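You operate a simulated robot arm through the tools that you are given. There is no shell and no other tool. Be economical: measure what you need, move in short steps, check, and stop when the job is done.

Carry out the task below with a simulated robot arm. There is one attempt and no reset: what you move stays moved.

JOB
Count the yoghurt pots on the top of the white table, then put as many of the ball cartons from the top of the white table on the white plate there.
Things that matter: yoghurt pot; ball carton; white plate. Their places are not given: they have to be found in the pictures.

Only the result counts: the job must be done as asked and must still hold three seconds after the hand-in. Knocking over, shifting, dropping, spilling or breaking anything else fails it.

ROBOT AND FRAMES
A 7-joint arm with a two-finger parallel gripper, fixed in place. Base frame: the origin is at the foot of the arm, x ahead of it, y to its left, z up; the work surface is at about z = 0.75. Lengths are in m, angles in degrees, forces in N, time in s.
With the tool pointing down near the work surface it reaches from about 0.2 to 0.68 m from the base axis. Its first joint turns from -66.0 to 66.0 degrees. Payload 2.4 kg.
The TCP is the grasp point between the finger pads, 0.03 m short of the fingertips. In the tool frame z runs along the fingers and y along their closing line. The gripper opens to 0.094 m. The fingers are 0.028 m wide and 0.01 m thick; the gripper's body (0.05 by 0.096 m) begins 0.055 m behind the TCP.
Orientation is that of the tool frame in the base frame, as [roll, pitch, yaw] about the fixed x, y, z axes, in that order (R = Rz(yaw) Ry(pitch) Rx(roll)). With the fingers straight down and closing along the base's y, the tool's x points along the base's -x, its y along +y and its z along -z.

CONTROLS
- The arm moves only by the tool jog_arm. Its argument "series" is a list of rows, each a list of 3 entries, a list of its own where there are three numbers: the shift along the base's x, y, z in mm, then the turn, a rotation vector about the base's x, y, z in degrees, then the opening, from 0 (shut) to 1 (fully open). In form: [[[dx, dy, dz], [rx, ry, rz], claw], ...]. A call has 1 to 12 rows; each row shifts and turns the commanded pose from where the row before left it. Rows are played at 5 a second. More than 0.05 m and 8.6 degrees between two rows, or a gripper value outside its range, and nothing of the call is played. Where a pose cannot be reached the arm comes as near as it can. A force on the tool above 40 N (or 10 N above the force at the start of the call, whichever is more), or a blocked arm, ends the call early, and 0.2 s more pass. Each finger travels about 0.153 m/s and halts on what it meets, pressing with about 33 N; the grip force reading is that of the motor and also rises with nothing between the fingers. The clock runs only during rows and for 0.2 s after the last one: add rows that do not move to give the fingers time. The reply holds the time, the measured pose of the TCP, the force on the tool along the base axes, the opening and the grip force, in the units named above and with some noise.
- Cameras (640 x 400 px; columns grow to the right, rows downward): "scene" is fixed at [0.0334, 0.4664, 1.4402]; the picture's right is [-0.77, -0.64, 0.00], its down [-0.33, 0.40, -0.85] and it looks along [0.54, -0.66, -0.52] (base axes); focal length 318 px, centre (320, 200). "wrist" rides on the gripper at [-0.037, 0, -0.058] in the tool frame; the picture's right is [0.00, -1.00, 0.00], its down [0.97, 0.00, -0.24] and it looks along [0.24, 0.00, 0.97] (tool axes); focal length 218 px, centre (320, 200).
- snapshot(camera): a new picture of that camera. No time passes.
- probe_pixels(camera, pixels): for up to 12 pixels [column, row] of the newest picture of that camera ("zoom" is the newest enlarged one), the place [x, y, z] in the base frame of the surface seen there, good to about 0.002 m, but the place of the scene camera against the robot may be out by one fixed shift of up to 0.018 m in any direction. No time passes.
- close_up(camera, box): a new picture of the part [left, top, right, bottom] of that camera's present view, enlarged. No time passes.
- job_done(): hands the job in; it is judged then, once.

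Work in short steps. Measure before you move; look again where a grasp or a placing could have gone wrong, and mend it. You have 60 turns and 20 pictures in all, those below and enlarged ones among them. Open the gripper and draw the arm clear of the work before you hand the job in, unless the task says otherwise; then end with one line.

The tools are called after ">>>" as a command line: name --argument value ..., lists and objects as JSON in quotes. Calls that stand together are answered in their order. jog_arm: Moves the arm, as the interface text tells. Its arguments: {"type":"object","properties":{"series":{"type":"array"}},"required":["series"]} The other tools are called the same way: snapshot (camera) takes a picture; probe_pixels (camera, pixels) gives the place of the surface under pixels of a picture; close_up (camera, box) takes an enlarged picture of a part of a camera's view; job_done () hands the job in.

At the start:

```text
time: 0.0
tcp_pos: [0.2562, -0.3223, 1.0139]
ee_rot: [-179.9, 0.0, 180.0]
wrist_force: [0.7, 0.5, -0.5]
finger_gap: 0.0941
grip_force: 0.0
```

scene: 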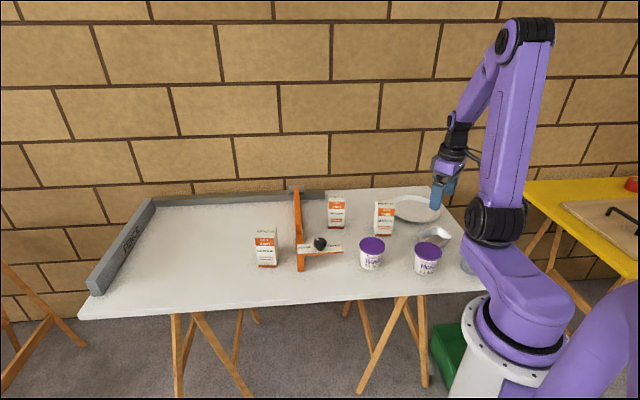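
wrist: 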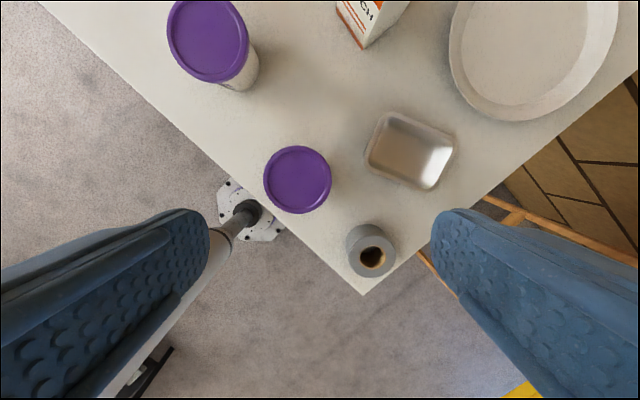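

The scene shows two purple-lidded pots (372,252), (427,258) and cartons at (266,247), (336,210), (383,218). I enlarge it to check the counts and types.

>>> close_up --camera "scene" --box '[240, 170, 480, 320]'

```text
2.67 times, centred on (360, 245) of scene
```

zoom: 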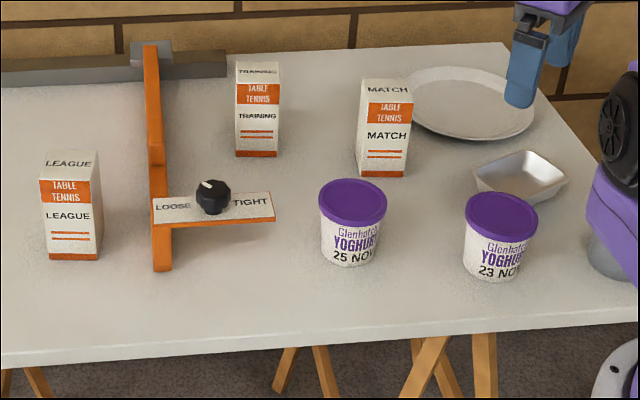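

Two pots and three table tennis cartons are seen; I need two cartons on the plate, the nearest being MATCH and TRAINING. I probe their tops, bases, the plate, and obstacles.

>>> probe_pixels --camera "zoom" --pixels '[[360, 82], [410, 84], [388, 80], [382, 174], [237, 64], [279, 66], [257, 155], [470, 105], [410, 75], [530, 125], [352, 200], [150, 50]]'

>>> probe_pixels --camera "wrist" --pixels '[[363, 46], [408, 6], [540, 40], [455, 60], [612, 20], [510, 118], [298, 180], [500, 150], [375, 25]]'

```text
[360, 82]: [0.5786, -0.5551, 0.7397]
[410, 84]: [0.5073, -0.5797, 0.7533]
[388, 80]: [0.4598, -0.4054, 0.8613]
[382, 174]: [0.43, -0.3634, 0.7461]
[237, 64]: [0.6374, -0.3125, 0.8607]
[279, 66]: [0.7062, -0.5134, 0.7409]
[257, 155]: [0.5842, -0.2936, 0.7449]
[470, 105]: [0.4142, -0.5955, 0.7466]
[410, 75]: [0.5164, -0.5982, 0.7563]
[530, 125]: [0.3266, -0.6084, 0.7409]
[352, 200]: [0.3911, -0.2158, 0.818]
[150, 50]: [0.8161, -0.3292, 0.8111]
```

```text
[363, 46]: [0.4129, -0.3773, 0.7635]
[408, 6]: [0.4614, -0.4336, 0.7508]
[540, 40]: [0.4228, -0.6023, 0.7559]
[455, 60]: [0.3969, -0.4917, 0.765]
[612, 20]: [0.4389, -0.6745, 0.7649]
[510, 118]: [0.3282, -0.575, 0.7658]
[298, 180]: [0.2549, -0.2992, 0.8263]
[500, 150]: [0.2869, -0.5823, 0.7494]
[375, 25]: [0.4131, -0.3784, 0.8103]
```

Wrist and scene readings differ a little (table z 0.741 in scene versus 0.75), so I'll use the wrist camera. I move above the MATCH carton and plate for a view.

>>> jog_arm --series '[[[38, -20, 10], [0, 0, 0], 1], [[38, -20, 10], [0, 0, 0], 1], [[38, -20, 10], [0, 0, 0], 1], [[38, -20, 10], [0, 0, 0], 1], [[38, -20, 0], [0, 0, 0], 1], [[0, 0, 0], [0, 0, 0], 1]]'

>>> snapshot --camera "wrist"

```text
time: 1.4
tcp_pos: [0.448, -0.425, 1.0554]
ee_rot: [-179.9, 0.0, 180.0]
wrist_force: [0.1, -0.6, 0.7]
finger_gap: 0.0942
grip_force: 0.0
```

```text
16 pictures are left
```

wrist: 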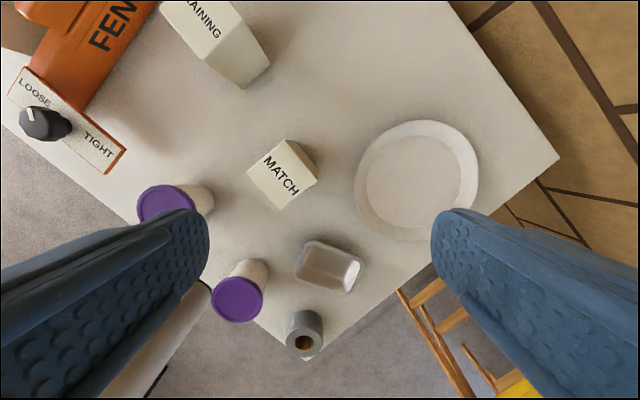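

Good overhead view: MATCH top corners about (285,140), (248,171), (283,209), (317,180); plate spans (355–479, 120–242). I probe them.

>>> probe_pixels --camera "wrist" --pixels '[[284, 143], [250, 172], [281, 206], [313, 180], [418, 123], [357, 195], [476, 165], [420, 180], [372, 185], [466, 180], [415, 145], [415, 215]]'

>>> probe_pixels --camera "wrist" --pixels '[[281, 172], [165, 5], [240, 85], [200, 52], [265, 62], [304, 262], [302, 245], [358, 262], [405, 240], [195, 190], [122, 150], [40, 122]]'

```text
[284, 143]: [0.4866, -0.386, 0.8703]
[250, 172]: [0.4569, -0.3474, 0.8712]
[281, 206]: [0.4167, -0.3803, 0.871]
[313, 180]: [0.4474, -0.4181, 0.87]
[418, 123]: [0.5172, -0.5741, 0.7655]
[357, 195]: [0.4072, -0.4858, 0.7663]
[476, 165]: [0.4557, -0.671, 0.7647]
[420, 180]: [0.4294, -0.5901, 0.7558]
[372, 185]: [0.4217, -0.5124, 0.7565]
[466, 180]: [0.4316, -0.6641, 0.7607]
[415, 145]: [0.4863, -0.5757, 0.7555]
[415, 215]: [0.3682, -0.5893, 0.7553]
```

```text
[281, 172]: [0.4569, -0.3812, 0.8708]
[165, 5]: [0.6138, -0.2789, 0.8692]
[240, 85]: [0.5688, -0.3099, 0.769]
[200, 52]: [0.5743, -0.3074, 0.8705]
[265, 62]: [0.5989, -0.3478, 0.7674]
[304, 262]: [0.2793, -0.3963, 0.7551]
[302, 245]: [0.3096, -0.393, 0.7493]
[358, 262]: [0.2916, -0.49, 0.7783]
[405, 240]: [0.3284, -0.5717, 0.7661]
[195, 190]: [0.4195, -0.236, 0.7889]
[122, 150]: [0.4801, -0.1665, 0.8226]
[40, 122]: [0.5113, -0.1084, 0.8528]
```

MATCH centre ≈ (0.452,-0.383), about 50 mm square, top 0.87; plate centre ≈ (0.428,-0.580), floor z 0.756. The plate centre is 0.72 m out, so I test reach empty there first.

>>> jog_arm --series '[[[-5, -40, 0], [0, 0, 0], 1], [[-5, -40, 0], [0, 0, 0], 1], [[-5, -40, 0], [0, 0, 0], 1], [[-5, -35, 0], [0, 0, 0], 1], [[0, 0, -45], [0, 0, 0], 1], [[0, 0, -45], [0, 0, 0], 1], [[0, 0, -45], [0, 0, 0], 1], [[0, 0, -45], [0, 0, 0], 1], [[0, 0, 0], [0, 0, 0], 1], [[0, 0, 0], [0, 0, 0], 1]]'

```text
time: 3.6
tcp_pos: [0.418, -0.5306, 0.8715]
ee_rot: [180.0, 0.0, -179.9]
wrist_force: [-0.4, 0.0, -1.1]
finger_gap: 0.094
grip_force: 0.1
out of reach, approached as far as the arm can: row 3, 4
```

Rows 3 and 4 were clipped at the high z. I try further outward at this lower height.

>>> jog_arm --series '[[[5, -25, 0], [0, 0, 0], 1], [[5, -25, 0], [0, 0, 0], 1], [[0, 0, 0], [0, 0, 0], 1]]'

```text
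time: 4.4
tcp_pos: [0.4176, -0.555, 0.8735]
ee_rot: [-180.0, 0.0, -180.0]
wrist_force: [0.6, -0.1, 0.0]
finger_gap: 0.0943
grip_force: 0.1
out of reach, approached as far as the arm can: row 1, 2
```

Vertical reach ends at r≈0.695, so I will use a tool tilted outward with closing line along 38.8° (matching the MATCH carton faces). I test yaw −51.2° and a 20° tilt here.

>>> jog_arm --series '[[[0, 0, 0], [0, 0, -8.53], 1], [[0, 0, 0], [0, 0, -8.53], 1], [[0, 0, 0], [0, 0, -8.53], 1], [[0, 0, 0], [0, 0, -8.53], 1], [[0, 0, 0], [0, 0, -8.53], 1], [[0, 0, 0], [0, 0, -8.53], 1], [[0, 0, 0], [-5.2, -4.18, 0], 1], [[0, 0, 0], [-5.2, -4.18, 0], 1], [[0, 0, 0], [-5.2, -4.18, 0], 1], [[13, -23, -10], [0, 0, 0], 1], [[13, -22, -10], [0, 0, 0], 1], [[0, 0, 0], [0, 0, 0], 1]]'

```text
time: 7.0
tcp_pos: [0.4444, -0.5974, 0.8514]
ee_rot: [179.9, 20.0, 128.8]
wrist_force: [0.3, 0.0, -1.0]
finger_gap: 0.0938
grip_force: 0.1
```

Reach at (0.444,-0.597) with 20° tilt works. I now move up and over the MATCH carton, keeping this orientation.

>>> jog_arm --series '[[[0, 25, 40], [0, 0, 0], 1], [[0, 30, 35], [0, 0, 0], 1], [[2, 40, 25], [0, 0, 0], 1], [[2, 40, 0], [0, 0, 0], 1], [[2, 40, 0], [0, 0, 0], 1], [[1.6, 39.4, 0], [0, 0, 0], 1], [[0, 0, 0], [0, 0, 0], 1]]'

>>> snapshot --camera "wrist"

```text
time: 8.6
tcp_pos: [0.4499, -0.3846, 0.9517]
ee_rot: [-180.0, 20.1, 128.8]
wrist_force: [-0.5, 0.1, 0.2]
finger_gap: 0.094
grip_force: 0.0
```

```text
15 pictures are left
```

wrist: 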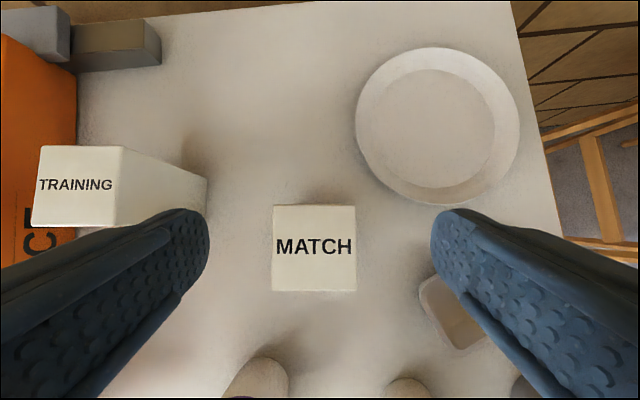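

Well aligned: MATCH is centred at (314,248), and TRAINING's top has corners about (42,147), (121,147), (112,226), (32,223). I refine both and the plate by probing.

>>> probe_pixels --camera "wrist" --pixels '[[276, 209], [352, 209], [353, 288], [275, 288], [44, 149], [119, 150], [110, 223], [35, 221], [357, 125], [517, 125], [437, 50], [437, 200]]'

>>> probe_pixels --camera "wrist" --pixels '[[372, 125], [492, 130], [432, 73], [430, 186], [76, 110], [77, 135], [160, 45], [118, 68], [20, 200], [455, 345]]'

```text
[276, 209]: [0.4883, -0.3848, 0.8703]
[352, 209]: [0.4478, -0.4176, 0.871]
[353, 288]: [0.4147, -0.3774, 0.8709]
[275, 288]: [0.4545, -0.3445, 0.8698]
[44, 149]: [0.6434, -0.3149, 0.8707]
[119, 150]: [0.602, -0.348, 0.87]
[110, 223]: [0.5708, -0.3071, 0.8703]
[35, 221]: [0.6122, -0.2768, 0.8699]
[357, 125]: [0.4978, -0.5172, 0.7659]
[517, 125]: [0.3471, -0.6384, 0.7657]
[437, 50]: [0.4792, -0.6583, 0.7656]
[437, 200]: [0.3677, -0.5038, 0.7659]
```

```text
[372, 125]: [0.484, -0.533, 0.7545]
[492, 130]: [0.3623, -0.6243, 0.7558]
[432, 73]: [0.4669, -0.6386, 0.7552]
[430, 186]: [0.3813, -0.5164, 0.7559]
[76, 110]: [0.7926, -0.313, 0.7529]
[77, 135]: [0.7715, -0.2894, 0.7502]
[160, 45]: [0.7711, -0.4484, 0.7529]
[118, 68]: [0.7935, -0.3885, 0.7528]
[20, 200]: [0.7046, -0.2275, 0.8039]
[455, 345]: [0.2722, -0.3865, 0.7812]
```

MATCH centre (0.451,-0.381); TRAINING centre (0.607,-0.312) with the same yaw; plate centre (0.423,-0.579), floor radius 0.075. I descend on MATCH and grip.

>>> jog_arm --series '[[[1.5, 3, -35], [0, 0, 0], 1], [[0, 0, -36], [0, 0, 0], 1], [[0, 0, -36], [0, 0, 0], 1], [[0, 0, 0], [0, 0, 0], 1], [[0, 0, 0], [0, 0, 0], 0.5], [[0, 0, 0], [0, 0, 0], 0.4], [[0, 0, 0], [0, 0, 0], 0.4], [[0, 0, 0], [0, 0, 0], 0.4]]'

```text
time: 10.4
tcp_pos: [0.4505, -0.3796, 0.8463]
ee_rot: [179.9, 20.0, 128.8]
wrist_force: [0.6, 0.3, 0.5]
finger_gap: 0.0622
grip_force: 33.0
```

Grip force 33 N at gap 0.062, a bit wider than the estimated 0.056. I check the picture before lifting.

>>> snapshot --camera "wrist"

>>> close_up --camera "scene" --box '[300, 140, 480, 280]'

```text
14 pictures are left
```

wrist: 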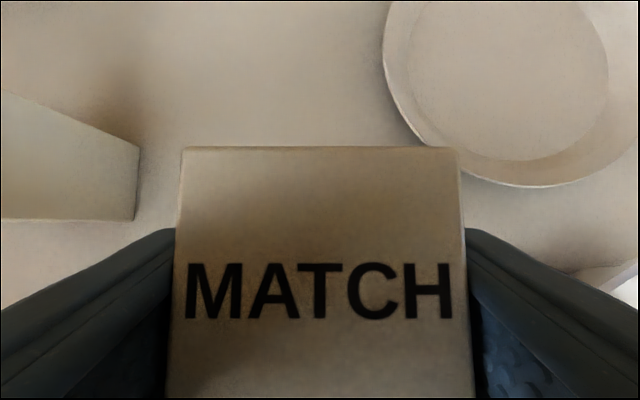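

```text
2.86 times, centred on (390, 210) of scene
```

zoom: 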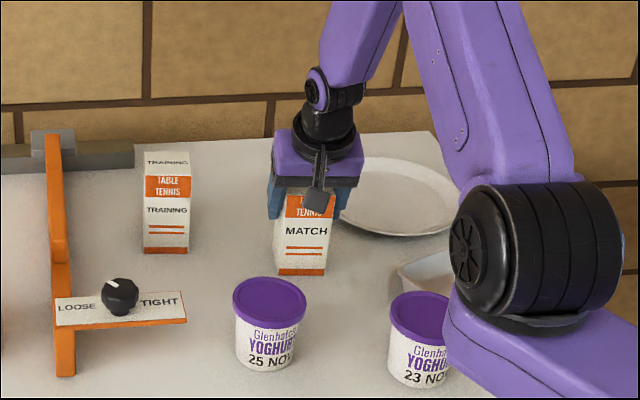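

Good grip on both sides. I lift and test the hold, then carry at about z 0.90 toward the plate's far half.

>>> jog_arm --series '[[[0, 0, 20], [0, 0, 0], 0.4], [[0, 0, 30], [0, 0, 0], 0.4], [[0, -20, 10], [0, 0, 0], 0.4], [[-1.5, -35, 0], [0, 0, 0], 0.4], [[-1.5, -40, 0], [0, 0, 0], 0.4], [[-1.5, -40, 0], [0, 0, 0], 0.4], [[-1.5, -40, 0], [0, 0, 0], 0.4], [[-1, -28, -6], [0, 0, 0], 0.4], [[-1, -20, -4], [0, 0, 0], 0.4], [[0, 0, 0], [0, 0, 0], 0.4]]'

```text
time: 12.6
tcp_pos: [0.4466, -0.6047, 0.8982]
ee_rot: [180.0, 20.3, 128.9]
wrist_force: [2.8, 5.2, 18.4]
finger_gap: 0.0572
grip_force: 32.8
```

The reading shows 18 N upward and a gap change to 0.057, so something may be touching. I take a picture.

>>> close_up --camera "scene" --box '[300, 140, 480, 280]'

>>> snapshot --camera "wrist"

```text
2.86 times, centred on (390, 210) of scene
```

zoom: 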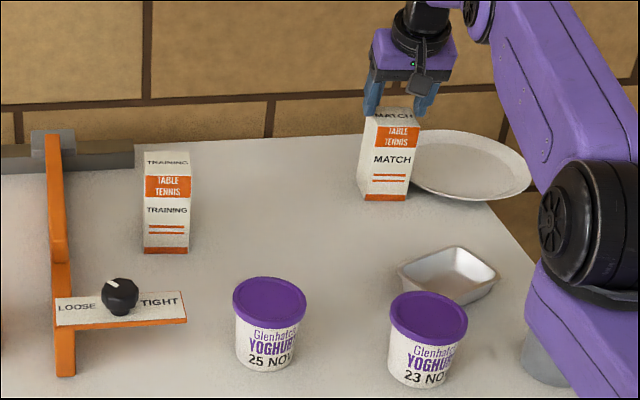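

```text
11 pictures are left
```

wrist: 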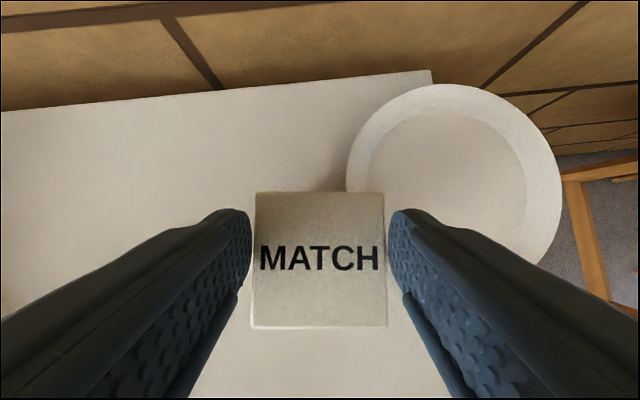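

The carton slipped down in the grip, dragged along the table and pushed the plate toward the table's edge. I measure the plate, table edge and carton before acting.

>>> probe_pixels --camera "wrist" --pixels '[[258, 195], [382, 196], [384, 322], [254, 324], [455, 87], [350, 175], [558, 185], [450, 180], [430, 72], [410, 78], [525, 180], [540, 262]]'

>>> probe_pixels --camera "zoom" --pixels '[[437, 134], [490, 206], [470, 132], [530, 180], [470, 200], [460, 165], [384, 198], [520, 245], [415, 150], [500, 150], [510, 193], [505, 222]]'

```text
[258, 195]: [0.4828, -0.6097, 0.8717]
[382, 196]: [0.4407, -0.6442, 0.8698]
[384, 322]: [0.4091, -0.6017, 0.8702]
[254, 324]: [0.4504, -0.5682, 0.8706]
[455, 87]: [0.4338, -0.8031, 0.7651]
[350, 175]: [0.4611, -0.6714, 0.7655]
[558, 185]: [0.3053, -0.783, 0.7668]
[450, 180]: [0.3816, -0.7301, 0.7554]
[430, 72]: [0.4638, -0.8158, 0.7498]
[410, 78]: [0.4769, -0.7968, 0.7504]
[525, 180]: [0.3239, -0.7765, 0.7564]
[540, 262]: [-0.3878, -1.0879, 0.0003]
```

```text
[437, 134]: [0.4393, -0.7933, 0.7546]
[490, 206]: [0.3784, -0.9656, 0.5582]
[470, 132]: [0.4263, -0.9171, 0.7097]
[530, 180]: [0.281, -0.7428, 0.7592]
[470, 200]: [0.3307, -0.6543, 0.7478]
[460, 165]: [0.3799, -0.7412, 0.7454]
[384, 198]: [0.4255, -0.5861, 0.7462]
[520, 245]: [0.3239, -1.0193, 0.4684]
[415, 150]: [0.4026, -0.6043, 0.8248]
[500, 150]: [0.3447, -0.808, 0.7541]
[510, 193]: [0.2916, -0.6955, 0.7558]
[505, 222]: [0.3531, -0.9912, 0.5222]
```

The plate centre is now ≈(0.380,-0.723), only just on the table; the carton stands upright on the table at (0.446,-0.606) and only its top is pinched. I open, go down for a deep grip, and re-grip to learn its weight.

>>> jog_arm --series '[[[0, 0, 2], [0, 0, 0], 0.7], [[0, 0, 0], [0, 0, 0], 1], [[0, 0, 0], [0, 0, 0], 1], [[0, 0, -25], [0, 0, 0], 1], [[0, 0, -25], [0, 0, 0], 1], [[0, 0, -13], [0, 0, 0], 1], [[0, 0, 0], [0, 0, 0], 1]]'

```text
time: 14.2
tcp_pos: [0.4455, -0.6048, 0.8332]
ee_rot: [180.0, 20.0, 128.8]
wrist_force: [0.1, 0.5, 0.0]
finger_gap: 0.0939
grip_force: 0.0
```

Free and around the carton with no force. I close fully (command 0) and check the gap and force.

>>> jog_arm --series '[[[0, 0, 0], [0, 0, 0], 0.5], [[0, 0, 0], [0, 0, 0], 0], [[0, 0, 0], [0, 0, 0], 0], [[0, 0, 0], [0, 0, 0], 0], [[0, 0, 3], [0, 0, 0], 0], [[0, 0, 0], [0, 0, 0], 0]]'

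```text
time: 15.6
tcp_pos: [0.4448, -0.6031, 0.8365]
ee_rot: [180.0, 20.0, 128.8]
wrist_force: [0.1, 0.1, -0.7]
finger_gap: 0.0617
grip_force: 33.1
```

Load reads nearly zero after the 3 mm lift. I lift slowly 12 mm more and look at the forces and the carton's top height.

>>> jog_arm --series '[[[0, 0, 3], [0, 0, 0], 0], [[0, 0, 3], [0, 0, 0], 0], [[0, 0, 3], [0, 0, 0], 0], [[0, 0, 3], [0, 0, 0], 0], [[0, 0, 0], [0, 0, 0], 0]]'

>>> snapshot --camera "wrist"

>>> probe_pixels --camera "wrist" --pixels '[[320, 290], [320, 220], [320, 170], [250, 250], [390, 250], [180, 330], [460, 330]]'

```text
time: 16.8
tcp_pos: [0.4457, -0.6048, 0.8503]
ee_rot: [179.9, 20.0, 128.8]
wrist_force: [1.3, 0.1, -2.1]
finger_gap: 0.0615
grip_force: 33.3
```

```text
10 pictures are left
```

wrist: 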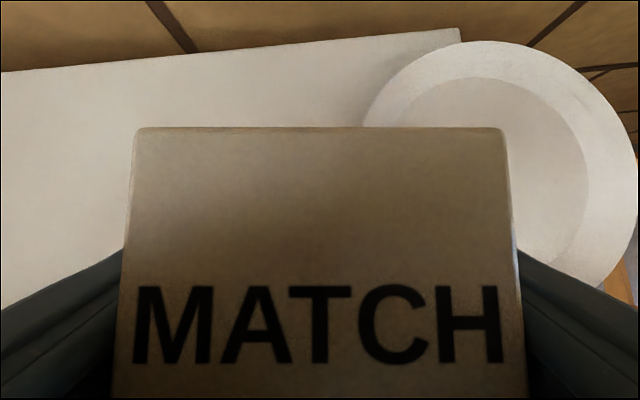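

```text
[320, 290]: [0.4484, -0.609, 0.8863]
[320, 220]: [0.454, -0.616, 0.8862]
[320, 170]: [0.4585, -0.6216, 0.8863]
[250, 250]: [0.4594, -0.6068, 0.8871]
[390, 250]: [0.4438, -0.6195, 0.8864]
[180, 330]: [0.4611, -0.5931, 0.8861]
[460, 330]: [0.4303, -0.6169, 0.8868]
```

The carton is truly held now (top at 0.886, about 2 N). I carry it gently back to its first spot so the plate can be pulled in.

>>> jog_arm --series '[[[0, 0, 4], [0, 0, 0], 0], [[0, 0, 4], [0, 0, 0], 0], [[0, 0, 4], [0, 0, 0], 0], [[0, 6, 2], [0, 0, 0], 0], [[0.2, 10, 0], [0, 0, 0], 0], [[0.3, 12, 0], [0, 0, 0], 0], [[0.3, 12, 0], [0, 0, 0], 0], [[0, 0, 0], [0, 0, 0], 0]]'

>>> snapshot --camera "wrist"

>>> probe_pixels --camera "wrist" --pixels '[[320, 290], [320, 220], [320, 170], [180, 330], [460, 330]]'

```text
time: 18.6
tcp_pos: [0.4471, -0.564, 0.8642]
ee_rot: [179.9, 20.0, 128.8]
wrist_force: [-1.0, 0.2, -1.6]
finger_gap: 0.0621
grip_force: 33.2
```

```text
9 pictures are left
```

wrist: 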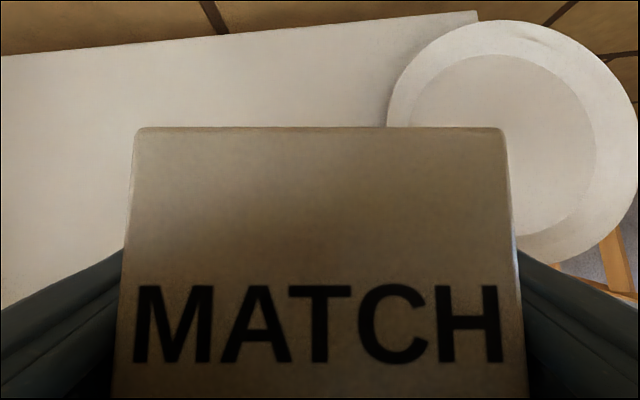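

```text
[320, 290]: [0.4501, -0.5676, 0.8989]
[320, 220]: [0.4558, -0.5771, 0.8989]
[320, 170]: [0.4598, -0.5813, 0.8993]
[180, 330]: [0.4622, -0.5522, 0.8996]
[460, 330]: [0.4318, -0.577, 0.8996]
```

Held without slip (top 0.899, moved with the tool). I continue back to the original spot.

>>> jog_arm --series '[[[0.4, 12, 0], [0, 0, 0], 0], [[0.4, 16, 0], [0, 0, 0], 0], [[0.4, 17, 0], [0, 0, 0], 0], [[0.4, 17, 0], [0, 0, 0], 0], [[0.4, 17, 0], [0, 0, 0], 0], [[0.4, 17, 0], [0, 0, 0], 0], [[0.4, 17, 0], [0, 0, 0], 0], [[0.4, 17, 0], [0, 0, 0], 0], [[0.4, 17, 0], [0, 0, 0], 0], [[0.4, 17, 0], [0, 0, 0], 0], [[0.4, 14, 0], [0, 0, 0], 0], [[0, 6, 0], [0, 0, 0], 0]]'

```text
time: 21.2
tcp_pos: [0.4504, -0.3801, 0.8646]
ee_rot: [180.0, 20.1, 128.8]
wrist_force: [1.0, -0.2, -0.4]
finger_gap: 0.0619
grip_force: 32.9
```

Back over the original spot; the carton bottom is about 29 mm above the table. I lower, release, and rise clear.

>>> jog_arm --series '[[[0, 0, -10], [0, 0, 0], 0], [[0, 0, -10], [0, 0, 0], 0], [[0, 0, -6], [0, 0, 0], 0], [[0, 0, -2.5], [0, 0, 0], 0], [[0, 0, 0], [0, 0, 0], 0], [[0, 0, 0], [0, 0, 0], 0.8], [[0, 0, 0], [0, 0, 0], 1], [[0, 0, 0], [0, 0, 0], 1], [[0, 0, 35], [0, 0, 0], 1], [[0, 0, 40], [0, 0, 0], 1], [[0, 0, 45], [0, 0, 0], 1], [[0, 0, 0], [0, 0, 0], 1]]'

```text
time: 23.8
tcp_pos: [0.4479, -0.3802, 0.9548]
ee_rot: [-179.9, 20.0, 128.7]
wrist_force: [0.3, 0.7, 1.3]
finger_gap: 0.0942
grip_force: 0.0
```

MATCH is back on its spot. Next I close the fingers, tilt 15° more, and hover over the plate's inboard part near (0.393,-0.662) to hook its rim from inside.

>>> jog_arm --series '[[[-7.9, -40.3, 0], [0, 0, 0], 0], [[-7.9, -40.3, 0], [0, 0, 0], 0], [[-7.9, -40.3, -10], [-5.84, -4.7, 0], 0], [[-7.9, -40.3, -20], [-5.84, -4.7, 0], 0], [[-7.9, -40.3, -25], [0, 0, 0], 0], [[-7.8, -40.3, -25], [0, 0, 0], 0], [[-7.7, -40.2, -25], [0, 0, 0], 0], [[0, 0, -20], [0, 0, 0], 0], [[0, 0, 0], [0, 0, 0], 0]]'

>>> snapshot --camera "wrist"

```text
time: 25.8
tcp_pos: [0.3947, -0.6624, 0.8298]
ee_rot: [179.9, 35.0, 128.9]
wrist_force: [0.8, -0.8, 0.4]
finger_gap: 0.0002
grip_force: 32.4
```

```text
8 pictures are left
```

wrist: 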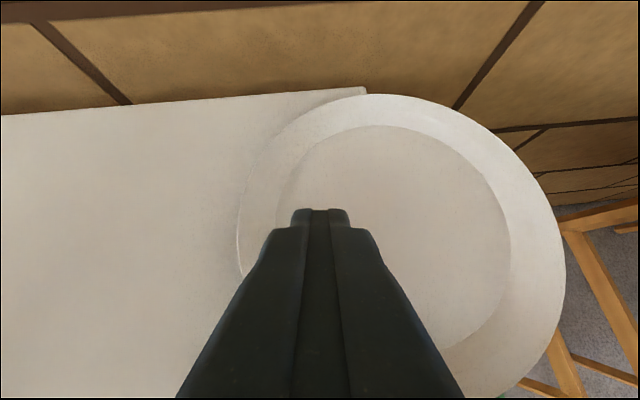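

The fingertips are over the plate floor near its inboard side. I lower carefully toward the floor (0.7555), watching the force.

>>> jog_arm --series '[[[0, 0, -20], [0, 0, 0], 0], [[0, 0, -14], [0, 0, 0], 0], [[0, 0, -4], [0, 0, 0], 0], [[0, 0, 0], [0, 0, 0], 0]]'

```text
time: 26.8
tcp_pos: [0.3957, -0.6622, 0.7931]
ee_rot: [-180.0, 35.0, 128.7]
wrist_force: [0.7, -0.1, 0.0]
finger_gap: 0.0
grip_force: 32.8
```

No contact yet; I go down another 3 mm.

>>> jog_arm --series '[[[0, 0, -1.5], [0, 0, 0], 0], [[0, 0, -1.5], [0, 0, 0], 0], [[0, 0, 0], [0, 0, 0], 0]]'

```text
time: 27.6
tcp_pos: [0.3957, -0.6619, 0.7903]
ee_rot: [-179.9, 35.0, 128.8]
wrist_force: [-0.1, 0.0, -0.3]
finger_gap: 0.0002
grip_force: 33.4
```

Still free, about 2 mm above the floor. I lower 1.5 mm more and start a short drag along (0.29,0.96) to meet the rim.

>>> jog_arm --series '[[[0, 0, -1.5], [0, 0, 0], 0], [[1.4, 4.8, 0], [0, 0, 0], 0], [[1.4, 4.8, 0], [0, 0, 0], 0], [[1.4, 4.8, 0], [0, 0, 0], 0], [[1.4, 4.8, 0], [0, 0, 0], 0], [[1.4, 4.8, 0], [0, 0, 0], 0], [[0, 0, 0], [0, 0, 0], 0]]'

>>> snapshot --camera "wrist"

```text
time: 29.2
tcp_pos: [0.4033, -0.6381, 0.7882]
ee_rot: [-179.9, 35.3, 128.8]
wrist_force: [-0.4, -3.6, 5.5]
finger_gap: 0.0
grip_force: 33.0
```

```text
7 pictures are left
```

wrist: 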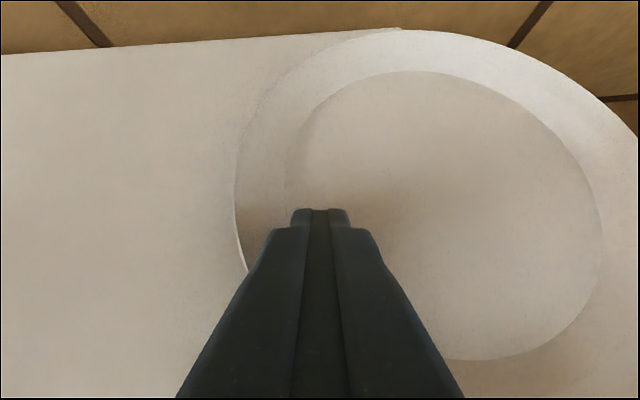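

Contact made with the rim slope (Fy −3.6, Fz 5.5 N). I continue the drag 45 mm.

>>> jog_arm --series '[[[1.4, 4.8, 0], [0, 0, 0], 0], [[1.4, 4.8, 0], [0, 0, 0], 0], [[1.4, 4.8, 0], [0, 0, 0], 0], [[1.4, 4.8, 0], [0, 0, 0], 0], [[1.4, 4.8, 0], [0, 0, 0], 0], [[1.4, 4.8, 0], [0, 0, 0], 0], [[1.4, 4.8, 0], [0, 0, 0], 0], [[1.4, 4.8, 0], [0, 0, 0], 0], [[1.4, 4.8, 0], [0, 0, 0], 0], [[0, 0, 0], [0, 0, 0], 0]]'

>>> snapshot --camera "wrist"

>>> probe_pixels --camera "wrist" --pixels '[[237, 190], [260, 100], [400, 32], [440, 210], [590, 210], [480, 110]]'

```text
time: 31.4
tcp_pos: [0.4146, -0.5954, 0.7883]
ee_rot: [180.0, 34.9, 128.8]
wrist_force: [-0.1, -2.2, 1.5]
finger_gap: 0.0
grip_force: 33.1
```

```text
6 pictures are left
```

wrist: 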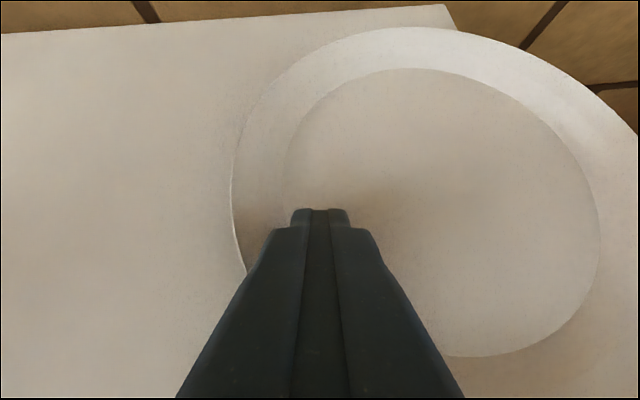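

```text
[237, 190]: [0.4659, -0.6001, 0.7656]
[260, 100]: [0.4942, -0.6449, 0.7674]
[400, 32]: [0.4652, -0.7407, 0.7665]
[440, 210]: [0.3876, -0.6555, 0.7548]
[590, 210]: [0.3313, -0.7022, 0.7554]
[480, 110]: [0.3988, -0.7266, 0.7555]
```

The plate follows well: centre ≈(0.400,-0.671) now. I drag on by (20, 85) mm to bring it near its original place, staying clear of MATCH.

>>> jog_arm --series '[[[1.67, 7.08, 0], [0, 0, 0], 0], [[1.67, 7.08, 0], [0, 0, 0], 0], [[1.67, 7.08, 0], [0, 0, 0], 0], [[1.67, 7.08, 0], [0, 0, 0], 0], [[1.67, 7.08, 0], [0, 0, 0], 0], [[1.67, 7.08, 0], [0, 0, 0], 0], [[1.67, 7.08, 0], [0, 0, 0], 0], [[1.67, 7.08, 0], [0, 0, 0], 0], [[1.67, 7.08, 0], [0, 0, 0], 0], [[1.67, 7.08, 0], [0, 0, 0], 0], [[1.67, 7.08, 0], [0, 0, 0], 0], [[1.67, 7.08, 0], [0, 0, 0], 0]]'

```text
time: 34.0
tcp_pos: [0.4348, -0.5126, 0.788]
ee_rot: [-180.0, 35.1, 128.8]
wrist_force: [-0.5, -2.1, 4.3]
finger_gap: 0.0
grip_force: 33.2
out of reach, approached as far as the arm can: row 4
```

Drag finished with the plate near home. I back off, rise, restore the 20° tilt and go above MATCH to look.

>>> jog_arm --series '[[[-2, -8, 8], [0, 0, 0], 0], [[0, -5, 35], [0, 0, 0], 0], [[0, 0, 45], [0, 0, 0], 0], [[0, 0, 45], [0, 0, 0], 0], [[0, 0, 35], [5.84, 4.7, 0], 0.5], [[4, 30, 0], [5.84, 4.7, 0], 1], [[4, 36, 0], [0, 0, 0], 1], [[4, 38, 0], [0, 0, 0], 1], [[4, 38, 0], [0, 0, 0], 1], [[0, 0, 0], [0, 0, 0], 1]]'

>>> snapshot --camera "wrist"

```text
time: 36.2
tcp_pos: [0.4492, -0.3831, 0.9579]
ee_rot: [-179.9, 20.1, 128.9]
wrist_force: [-0.2, 0.0, 0.2]
finger_gap: 0.0939
grip_force: 0.1
```

```text
5 pictures are left
```

wrist: 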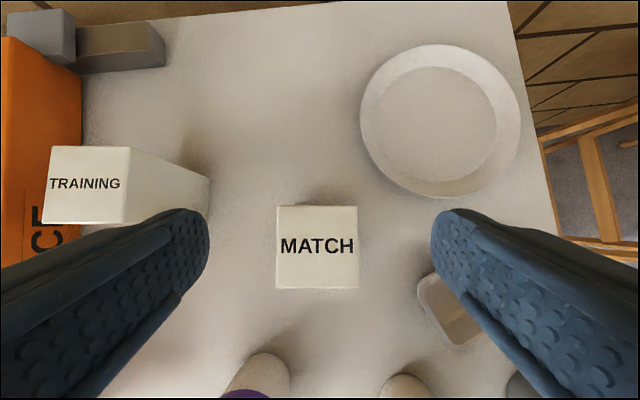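

The plate is nearly home and all stands well. I probe the plate's rim and MATCH's top.

>>> probe_pixels --camera "wrist" --pixels '[[362, 120], [519, 120], [440, 47], [440, 195], [440, 118], [376, 115], [496, 118], [436, 178], [278, 208], [355, 208], [356, 286], [278, 286]]'

```text
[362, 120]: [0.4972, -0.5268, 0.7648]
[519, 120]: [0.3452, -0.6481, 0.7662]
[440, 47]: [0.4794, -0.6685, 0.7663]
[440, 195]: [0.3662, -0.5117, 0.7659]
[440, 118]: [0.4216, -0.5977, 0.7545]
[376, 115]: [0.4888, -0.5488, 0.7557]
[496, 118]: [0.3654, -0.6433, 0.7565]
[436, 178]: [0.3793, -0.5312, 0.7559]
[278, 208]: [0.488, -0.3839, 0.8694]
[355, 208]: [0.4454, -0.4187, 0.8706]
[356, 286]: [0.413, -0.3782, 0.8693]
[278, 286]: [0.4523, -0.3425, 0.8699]
```

Plate centre (0.422,-0.588), MATCH centre (0.450,-0.381). I add 5° tilt, descend deep on MATCH (z 0.834) and close fully.

>>> jog_arm --series '[[[0.5, 2.3, 0], [-3.9, -3.13, 0], 1], [[0, 0, -40], [0, 0, 0], 1], [[0, 0, -40], [0, 0, 0], 1], [[0, 0, -30], [0, 0, 0], 1], [[0, 0, -14], [0, 0, 0], 1], [[0, 0, 0], [0, 0, 0], 1], [[0, 0, 0], [0, 0, 0], 0.5], [[0, 0, 0], [0, 0, 0], 0], [[0, 0, 0], [0, 0, 0], 0], [[0, 0, 0], [0, 0, 0], 0], [[0, 0, 4], [0, 0, 0], 0], [[0, 0, 0], [0, 0, 0], 0]]'

```text
time: 38.8
tcp_pos: [0.4497, -0.3828, 0.8375]
ee_rot: [-180.0, 25.0, 128.8]
wrist_force: [0.3, -0.3, -1.1]
finger_gap: 0.062
grip_force: 32.9
```

Gripped (gap 0.062). I lift slowly 36 mm and begin toward the plate.

>>> jog_arm --series '[[[0, 0, 4], [0, 0, 0], 0], [[0, 0, 6], [0, 0, 0], 0], [[0, 0, 8], [0, 0, 0], 0], [[0, 0, 8], [0, 0, 0], 0], [[0, 0, 6], [0, 0, 0], 0], [[0, 0, 4], [0, 0, 0], 0], [[0, -5, 0], [0, 0, 0], 0], [[0, -10, 0], [0, 0, 0], 0], [[0, -10, 0], [0, 0, 0], 0], [[0, -5, 0], [0, 0, 0], 0], [[0, 0, 0], [0, 0, 0], 0]]'

>>> snapshot --camera "wrist"

>>> probe_pixels --camera "wrist" --pixels '[[320, 290], [320, 220], [320, 150], [180, 330], [460, 330]]'

```text
time: 41.2
tcp_pos: [0.4486, -0.4117, 0.8725]
ee_rot: [-180.0, 24.9, 128.8]
wrist_force: [-0.4, 0.5, -1.5]
finger_gap: 0.0618
grip_force: 32.8
```

```text
4 pictures are left
```

wrist: 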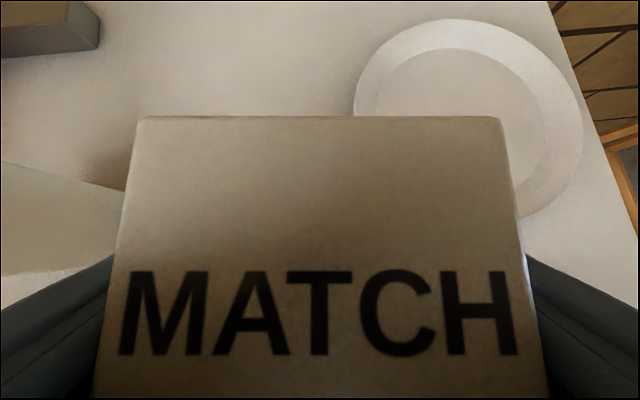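

```text
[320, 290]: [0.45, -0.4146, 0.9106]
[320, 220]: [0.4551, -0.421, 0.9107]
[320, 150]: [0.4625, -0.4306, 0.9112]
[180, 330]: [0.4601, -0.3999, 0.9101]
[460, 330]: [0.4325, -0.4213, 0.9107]
```

Held: top at 0.911, bottom about 25 mm above the rim. I carry to the outer half of the plate at (0.442,-0.614).

>>> jog_arm --series '[[[-0.5, -10, 0], [0, 0, 0], 0], [[-0.6, -15, 0], [0, 0, 0], 0], [[-0.6, -19, 0], [0, 0, 0], 0], [[-0.6, -20, 0], [0, 0, 0], 0], [[-0.6, -20, 0], [0, 0, 0], 0], [[-0.6, -20, 0], [0, 0, 0], 0], [[-0.6, -20, 0], [0, 0, 0], 0], [[-0.6, -20, 0], [0, 0, 0], 0], [[-0.6, -20, 0], [0, 0, 0], 0], [[-0.6, -18, 0], [0, 0, 0], 0], [[-0.5, -13, 0], [0, 0, 0], 0], [[-0.4, -7, 0], [0, 0, 0], 0]]'

```text
time: 43.8
tcp_pos: [0.4421, -0.6136, 0.8711]
ee_rot: [-180.0, 25.0, 128.8]
wrist_force: [0.0, 0.3, -2.3]
finger_gap: 0.062
grip_force: 33.1
```

Exactly at target, unslipped. I lower 32 mm and read the force.

>>> jog_arm --series '[[[0, 0, -8], [0, 0, 0], 0], [[0, 0, -8], [0, 0, 0], 0], [[0, 0, -8], [0, 0, 0], 0], [[0, 0, -5], [0, 0, 0], 0], [[0, 0, -3], [0, 0, 0], 0], [[0, 0, 0], [0, 0, 0], 0]]'

```text
time: 45.2
tcp_pos: [0.4422, -0.6136, 0.8388]
ee_rot: [179.9, 24.9, 128.7]
wrist_force: [0.0, -0.1, -1.7]
finger_gap: 0.0621
grip_force: 32.4
```

Not yet in contact; I lower in small steps of 1 mm.

>>> jog_arm --series '[[[0, 0, -1], [0, 0, 0], 0], [[0, 0, -1], [0, 0, 0], 0], [[0, 0, 0], [0, 0, 0], 0]]'

```text
time: 46.0
tcp_pos: [0.4421, -0.614, 0.8373]
ee_rot: [180.0, 25.0, 128.7]
wrist_force: [-0.1, -0.2, -2.1]
finger_gap: 0.0621
grip_force: 33.1
```

Still hanging; 1 mm more twice.

>>> jog_arm --series '[[[0, 0, -1], [0, 0, 0], 0], [[0, 0, -1], [0, 0, 0], 0], [[0, 0, 0], [0, 0, 0], 0]]'

```text
time: 46.8
tcp_pos: [0.4431, -0.6149, 0.8371]
ee_rot: [-179.9, 25.2, 128.8]
wrist_force: [-1.9, 2.9, 9.0]
finger_gap: 0.0618
grip_force: 33.2
```

Contact at 9 N. I ease up 1 mm, release gently, and rise straight.

>>> jog_arm --series '[[[0, 0, 1.2], [0, 0, 0], 0], [[0, 0, 0], [0, 0, 0], 0.7], [[0, 0, 0], [0, 0, 0], 0.85], [[0, 0, 0], [0, 0, 0], 1], [[0, 0, 0], [0, 0, 0], 1], [[0, 0, 20], [0, 0, 0], 1], [[0, 0, 25], [0, 0, 0], 1], [[0, 20, 25], [0, 0, 0], 1], [[0, 35, 25], [0, 0, 0], 1], [[0, 45, 10], [0, 0, 0], 1], [[0, 0, 0], [0, 0, 0], 1]]'

>>> snapshot --camera "wrist"

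```text
time: 49.2
tcp_pos: [0.4403, -0.5118, 0.9429]
ee_rot: [180.0, 24.9, 128.8]
wrist_force: [0.0, -0.4, -0.2]
finger_gap: 0.094
grip_force: 0.1
```

```text
3 pictures are left
```

wrist: 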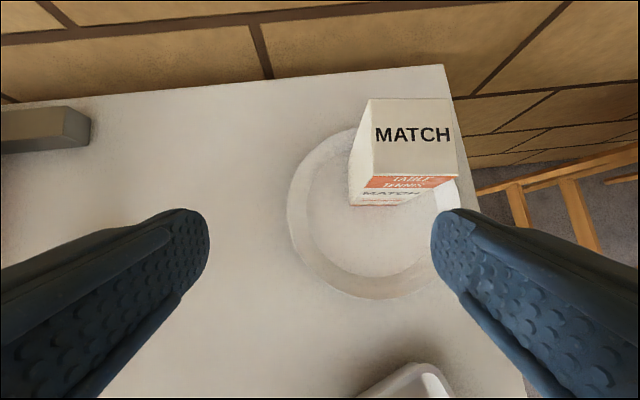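

MATCH stands on the plate. I probe its top corners, its base edge, and the plate's rim for placing the second.

>>> probe_pixels --camera "wrist" --pixels '[[374, 102], [448, 103], [455, 172], [376, 172], [351, 200], [395, 202], [288, 215], [380, 296], [335, 145], [365, 235], [305, 205], [427, 190]]'

```text
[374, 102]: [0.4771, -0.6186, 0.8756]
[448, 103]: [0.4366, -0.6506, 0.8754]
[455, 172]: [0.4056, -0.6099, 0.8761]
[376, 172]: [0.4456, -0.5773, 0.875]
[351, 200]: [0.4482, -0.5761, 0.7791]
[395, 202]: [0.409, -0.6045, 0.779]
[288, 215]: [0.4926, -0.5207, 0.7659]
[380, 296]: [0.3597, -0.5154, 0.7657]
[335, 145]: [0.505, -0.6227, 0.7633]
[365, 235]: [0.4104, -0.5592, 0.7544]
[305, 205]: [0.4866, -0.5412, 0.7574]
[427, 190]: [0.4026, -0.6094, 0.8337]
```

Second slot will be (0.403,-0.567). I move above TRAINING at (0.607,-0.312), whose yaw is the same.

>>> jog_arm --series '[[[0, 0, 15], [0, 0, 0], 1], [[23.8, 28.6, 0], [0, 0, 0], 1], [[23.8, 28.6, 0], [0, 0, 0], 1], [[23.8, 28.6, 0], [0, 0, 0], 1], [[23.8, 28.6, 0], [0, 0, 0], 1], [[23.8, 28.6, 0], [0, 0, 0], 1], [[23.8, 28.6, 0], [0, 0, 0], 1], [[23.8, 28.6, 0], [0, 0, 0], 1], [[0, 0, 0], [0, 0, 0], 1]]'

>>> snapshot --camera "wrist"

```text
time: 51.2
tcp_pos: [0.6073, -0.3146, 0.958]
ee_rot: [-180.0, 25.0, 128.8]
wrist_force: [0.7, 0.3, 0.0]
finger_gap: 0.0939
grip_force: 0.0
```

```text
2 pictures are left
```

wrist: 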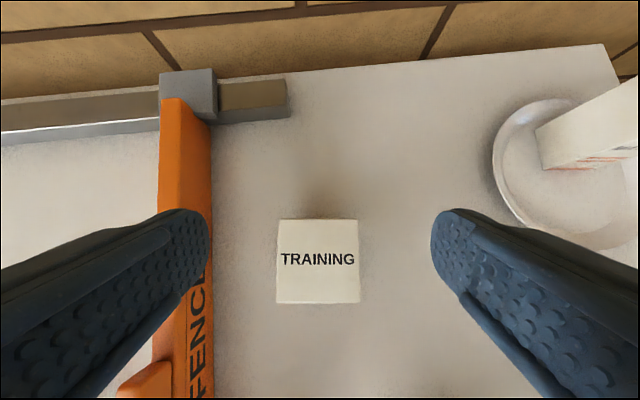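

TRAINING is centred at (318,260); the orange fence is near the left finger. I probe both.

>>> probe_pixels --camera "wrist" --pixels '[[282, 223], [354, 223], [356, 299], [281, 300], [209, 180], [190, 120], [212, 330], [185, 380], [165, 370], [207, 290], [130, 385], [230, 300]]'

```text
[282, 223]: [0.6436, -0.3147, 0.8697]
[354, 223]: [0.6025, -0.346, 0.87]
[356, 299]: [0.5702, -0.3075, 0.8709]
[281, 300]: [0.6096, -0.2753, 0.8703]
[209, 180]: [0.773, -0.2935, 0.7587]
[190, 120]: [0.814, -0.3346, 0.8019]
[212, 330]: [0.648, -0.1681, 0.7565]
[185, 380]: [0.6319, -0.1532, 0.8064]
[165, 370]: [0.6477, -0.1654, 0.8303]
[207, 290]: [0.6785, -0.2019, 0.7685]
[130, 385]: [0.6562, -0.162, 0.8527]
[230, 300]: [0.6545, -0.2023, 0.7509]
```

The fence is 12 cm from the carton's centre, so there is room. I descend on TRAINING, close and start a slow lift.

>>> jog_arm --series '[[[-0.8, 3, 0], [0, 0, 0], 1], [[0, 0, -40], [0, 0, 0], 1], [[0, 0, -40], [0, 0, 0], 1], [[0, 0, -30], [0, 0, 0], 1], [[0, 0, -14], [0, 0, 0], 1], [[0, 0, 0], [0, 0, 0], 1], [[0, 0, 0], [0, 0, 0], 0.5], [[0, 0, 0], [0, 0, 0], 0], [[0, 0, 0], [0, 0, 0], 0], [[0, 0, 0], [0, 0, 0], 0], [[0, 0, 4], [0, 0, 0], 0], [[0, 0, 0], [0, 0, 0], 0]]'

```text
time: 53.8
tcp_pos: [0.6068, -0.3112, 0.837]
ee_rot: [-180.0, 25.0, 128.9]
wrist_force: [-0.2, 0.0, -0.8]
finger_gap: 0.0619
grip_force: 32.7
```

Gripped. I lift slowly by 38 mm more.

>>> jog_arm --series '[[[0, 0, 4], [0, 0, 0], 0], [[0, 0, 6], [0, 0, 0], 0], [[0, 0, 8], [0, 0, 0], 0], [[0, 0, 8], [0, 0, 0], 0], [[0, 0, 8], [0, 0, 0], 0], [[0, 0, 4], [0, 0, 0], 0], [[-4, -5, 0], [0, 0, 0], 0], [[-8, -10, 0], [0, 0, 0], 0], [[-4, -5, 0], [0, 0, 0], 0], [[0, 0, 0], [0, 0, 0], 0]]'

>>> probe_pixels --camera "wrist" --pixels '[[320, 290]]'

```text
time: 56.0
tcp_pos: [0.5921, -0.3314, 0.8738]
ee_rot: [-180.0, 25.0, 128.8]
wrist_force: [0.1, 0.7, -1.3]
finger_gap: 0.0619
grip_force: 32.5
```

```text
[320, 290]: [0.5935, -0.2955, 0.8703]
```

Load −1.3 N and gap 0.0619 match the earlier good hold. I carry most of the way toward the slot.

>>> jog_arm --series '[[[-7, -9, 0], [0, 0, 0], 0], [[-12, -15, 0], [0, 0, 0], 0], [[-14, -17, 0], [0, 0, 0], 0], [[-14, -17, 0], [0, 0, 0], 0], [[-14, -17, 0], [0, 0, 0], 0], [[-14, -17, 0], [0, 0, 0], 0], [[-10, -13, 0], [0, 0, 0], 0], [[-5, -7, 0], [0, 0, 0], 0], [[0, 0, 0], [0, 0, 0], 0]]'

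>>> snapshot --camera "wrist"

>>> probe_pixels --camera "wrist" --pixels '[[320, 290], [320, 220], [320, 150], [180, 330], [460, 330]]'

```text
time: 58.0
tcp_pos: [0.5015, -0.4438, 0.8753]
ee_rot: [179.9, 25.0, 128.8]
wrist_force: [-0.2, -0.8, -0.8]
finger_gap: 0.062
grip_force: 32.7
```

```text
1 pictures are left
```

wrist: 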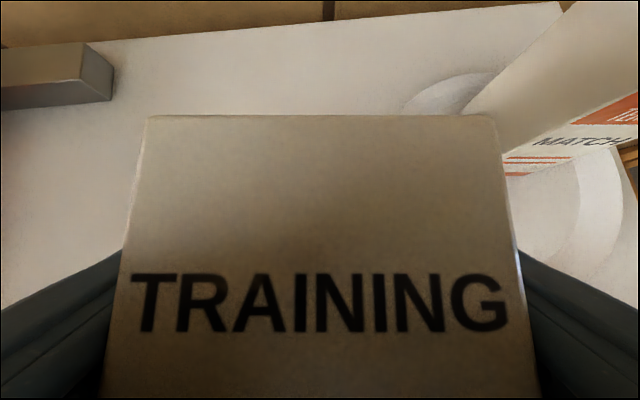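

```text
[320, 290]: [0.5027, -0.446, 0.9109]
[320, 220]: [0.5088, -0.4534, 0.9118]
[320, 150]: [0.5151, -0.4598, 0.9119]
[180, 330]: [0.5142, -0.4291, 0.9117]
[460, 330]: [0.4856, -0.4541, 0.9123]
```

TRAINING is firmly held (top 0.912). I bring it over the inner slot at (0.403,-0.567).

>>> jog_arm --series '[[[-8, -8, 0], [0, 0, 0], 0], [[-14, -15, 0], [0, 0, 0], 0], [[-16, -17, 0], [0, 0, 0], 0], [[-16, -18, 0], [0, 0, 0], 0], [[-16, -18, 0], [0, 0, 0], 0], [[-14, -18, 0], [0, 0, 0], 0], [[-9.5, -15, 0], [0, 0, 0], 0], [[-4, -9, 0], [0, 0, 0], 0], [[-1, -4.5, 0], [0, 0, 0], 0], [[0, 0, 0], [0, 0, 0], 0]]'

```text
time: 60.2
tcp_pos: [0.4039, -0.5655, 0.8754]
ee_rot: [180.0, 25.0, 128.9]
wrist_force: [-0.3, 1.3, -0.7]
finger_gap: 0.0617
grip_force: 32.8
```

On target, no contact with MATCH. I lower 34 mm.

>>> jog_arm --series '[[[0, 0, -8], [0, 0, 0], 0], [[0, 0, -8], [0, 0, 0], 0], [[0, 0, -8], [0, 0, 0], 0], [[0, 0, -6], [0, 0, 0], 0], [[0, 0, -4], [0, 0, 0], 0], [[0, 0, 0], [0, 0, 0], 0]]'

```text
time: 61.6
tcp_pos: [0.4032, -0.5662, 0.8411]
ee_rot: [-180.0, 25.0, 128.8]
wrist_force: [0.1, 0.4, -1.4]
finger_gap: 0.062
grip_force: 32.7
```

Still hanging; I lower in 1 mm steps.

>>> jog_arm --series '[[[0, 0, -1], [0, 0, 0], 0], [[0, 0, -1], [0, 0, 0], 0], [[0, 0, 0], [0, 0, 0], 0]]'

```text
time: 62.4
tcp_pos: [0.4021, -0.5658, 0.8398]
ee_rot: [179.9, 25.0, 128.8]
wrist_force: [-0.4, 1.5, -0.8]
finger_gap: 0.0618
grip_force: 33.5
```

>>> jog_arm --series '[[[0, 0, -1], [0, 0, 0], 0], [[0, 0, 0], [0, 0, 0], 0]]'

```text
time: 63.0
tcp_pos: [0.4035, -0.5659, 0.8376]
ee_rot: [180.0, 25.0, 128.8]
wrist_force: [0.9, 0.5, -1.1]
finger_gap: 0.0618
grip_force: 33.3
```

Nearly down (bottom about 0.754 by reckoning); one more 1 mm step to feel contact.

>>> jog_arm --series '[[[0, 0, -1], [0, 0, 0], 0], [[0, 0, 0], [0, 0, 0], 0]]'

```text
time: 63.6
tcp_pos: [0.403, -0.5672, 0.8385]
ee_rot: [-179.8, 25.1, 128.8]
wrist_force: [-1.3, 0.0, 3.4]
finger_gap: 0.0617
grip_force: 33.3
```

Contact felt (Fz rose to 3.4 N). I release gently, rise straight, and retreat toward the base, away from the cartons.

>>> jog_arm --series '[[[0, 0, 0], [0, 0, 0], 0.7], [[0, 0, 0], [0, 0, 0], 0.85], [[0, 0, 0], [0, 0, 0], 1], [[0, 0, 0], [0, 0, 0], 1], [[0, 0, 20], [0, 0, 0], 1], [[0, 0, 30], [0, 0, 0], 1], [[0, 0, 40], [0, 0, 0], 1], [[0, 20, 40], [0, 0, 0], 1], [[0, 45, 10], [0, 0, 0], 1], [[0, 45, 0], [0, 0, 0], 1], [[0, 45, 0], [0, 0, 0], 1], [[0, 0, 0], [0, 0, 0], 1]]'

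>>> snapshot --camera "scene"

```text
time: 66.2
tcp_pos: [0.4035, -0.4086, 0.9767]
ee_rot: [-180.0, 25.1, 128.8]
wrist_force: [-0.2, 1.0, -0.3]
finger_gap: 0.0937
grip_force: 0.1
```

```text
0 pictures are left
```

scene: 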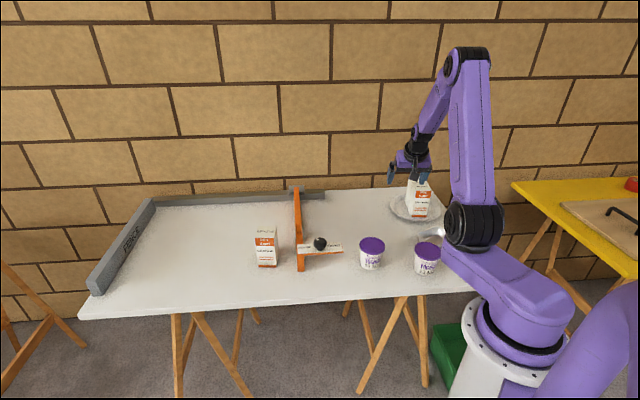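

TRAINING stands on the plate at (418,200), with MATCH behind it; both pots and the LEAGUE carton are untouched. I check heights by a probe.

>>> probe_pixels --camera "scene" --pixels '[[419, 212], [418, 190], [421, 181], [424, 178], [400, 210], [437, 208]]'

```text
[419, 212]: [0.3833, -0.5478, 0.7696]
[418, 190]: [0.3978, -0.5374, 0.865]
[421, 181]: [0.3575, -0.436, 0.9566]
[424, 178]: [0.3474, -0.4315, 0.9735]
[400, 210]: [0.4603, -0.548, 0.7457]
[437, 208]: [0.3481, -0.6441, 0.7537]
```

TRAINING is upright on the plate, the gripper is open, and the arm is clear of the work, so I hand in.

>>> job_done

```text
The job is handed in.
```

I counted two yoghurt pots on the white table and stood two ball cartons, MATCH and TRAINING, on the white plate. MATCH slipped in the grip on the first try and pushed the plate towards the table edge. I dragged the plate back to about 9 mm from its original spot. In the last picture TRAINING hides MATCH, which I had last seen standing on the plate just before placing TRAINING.
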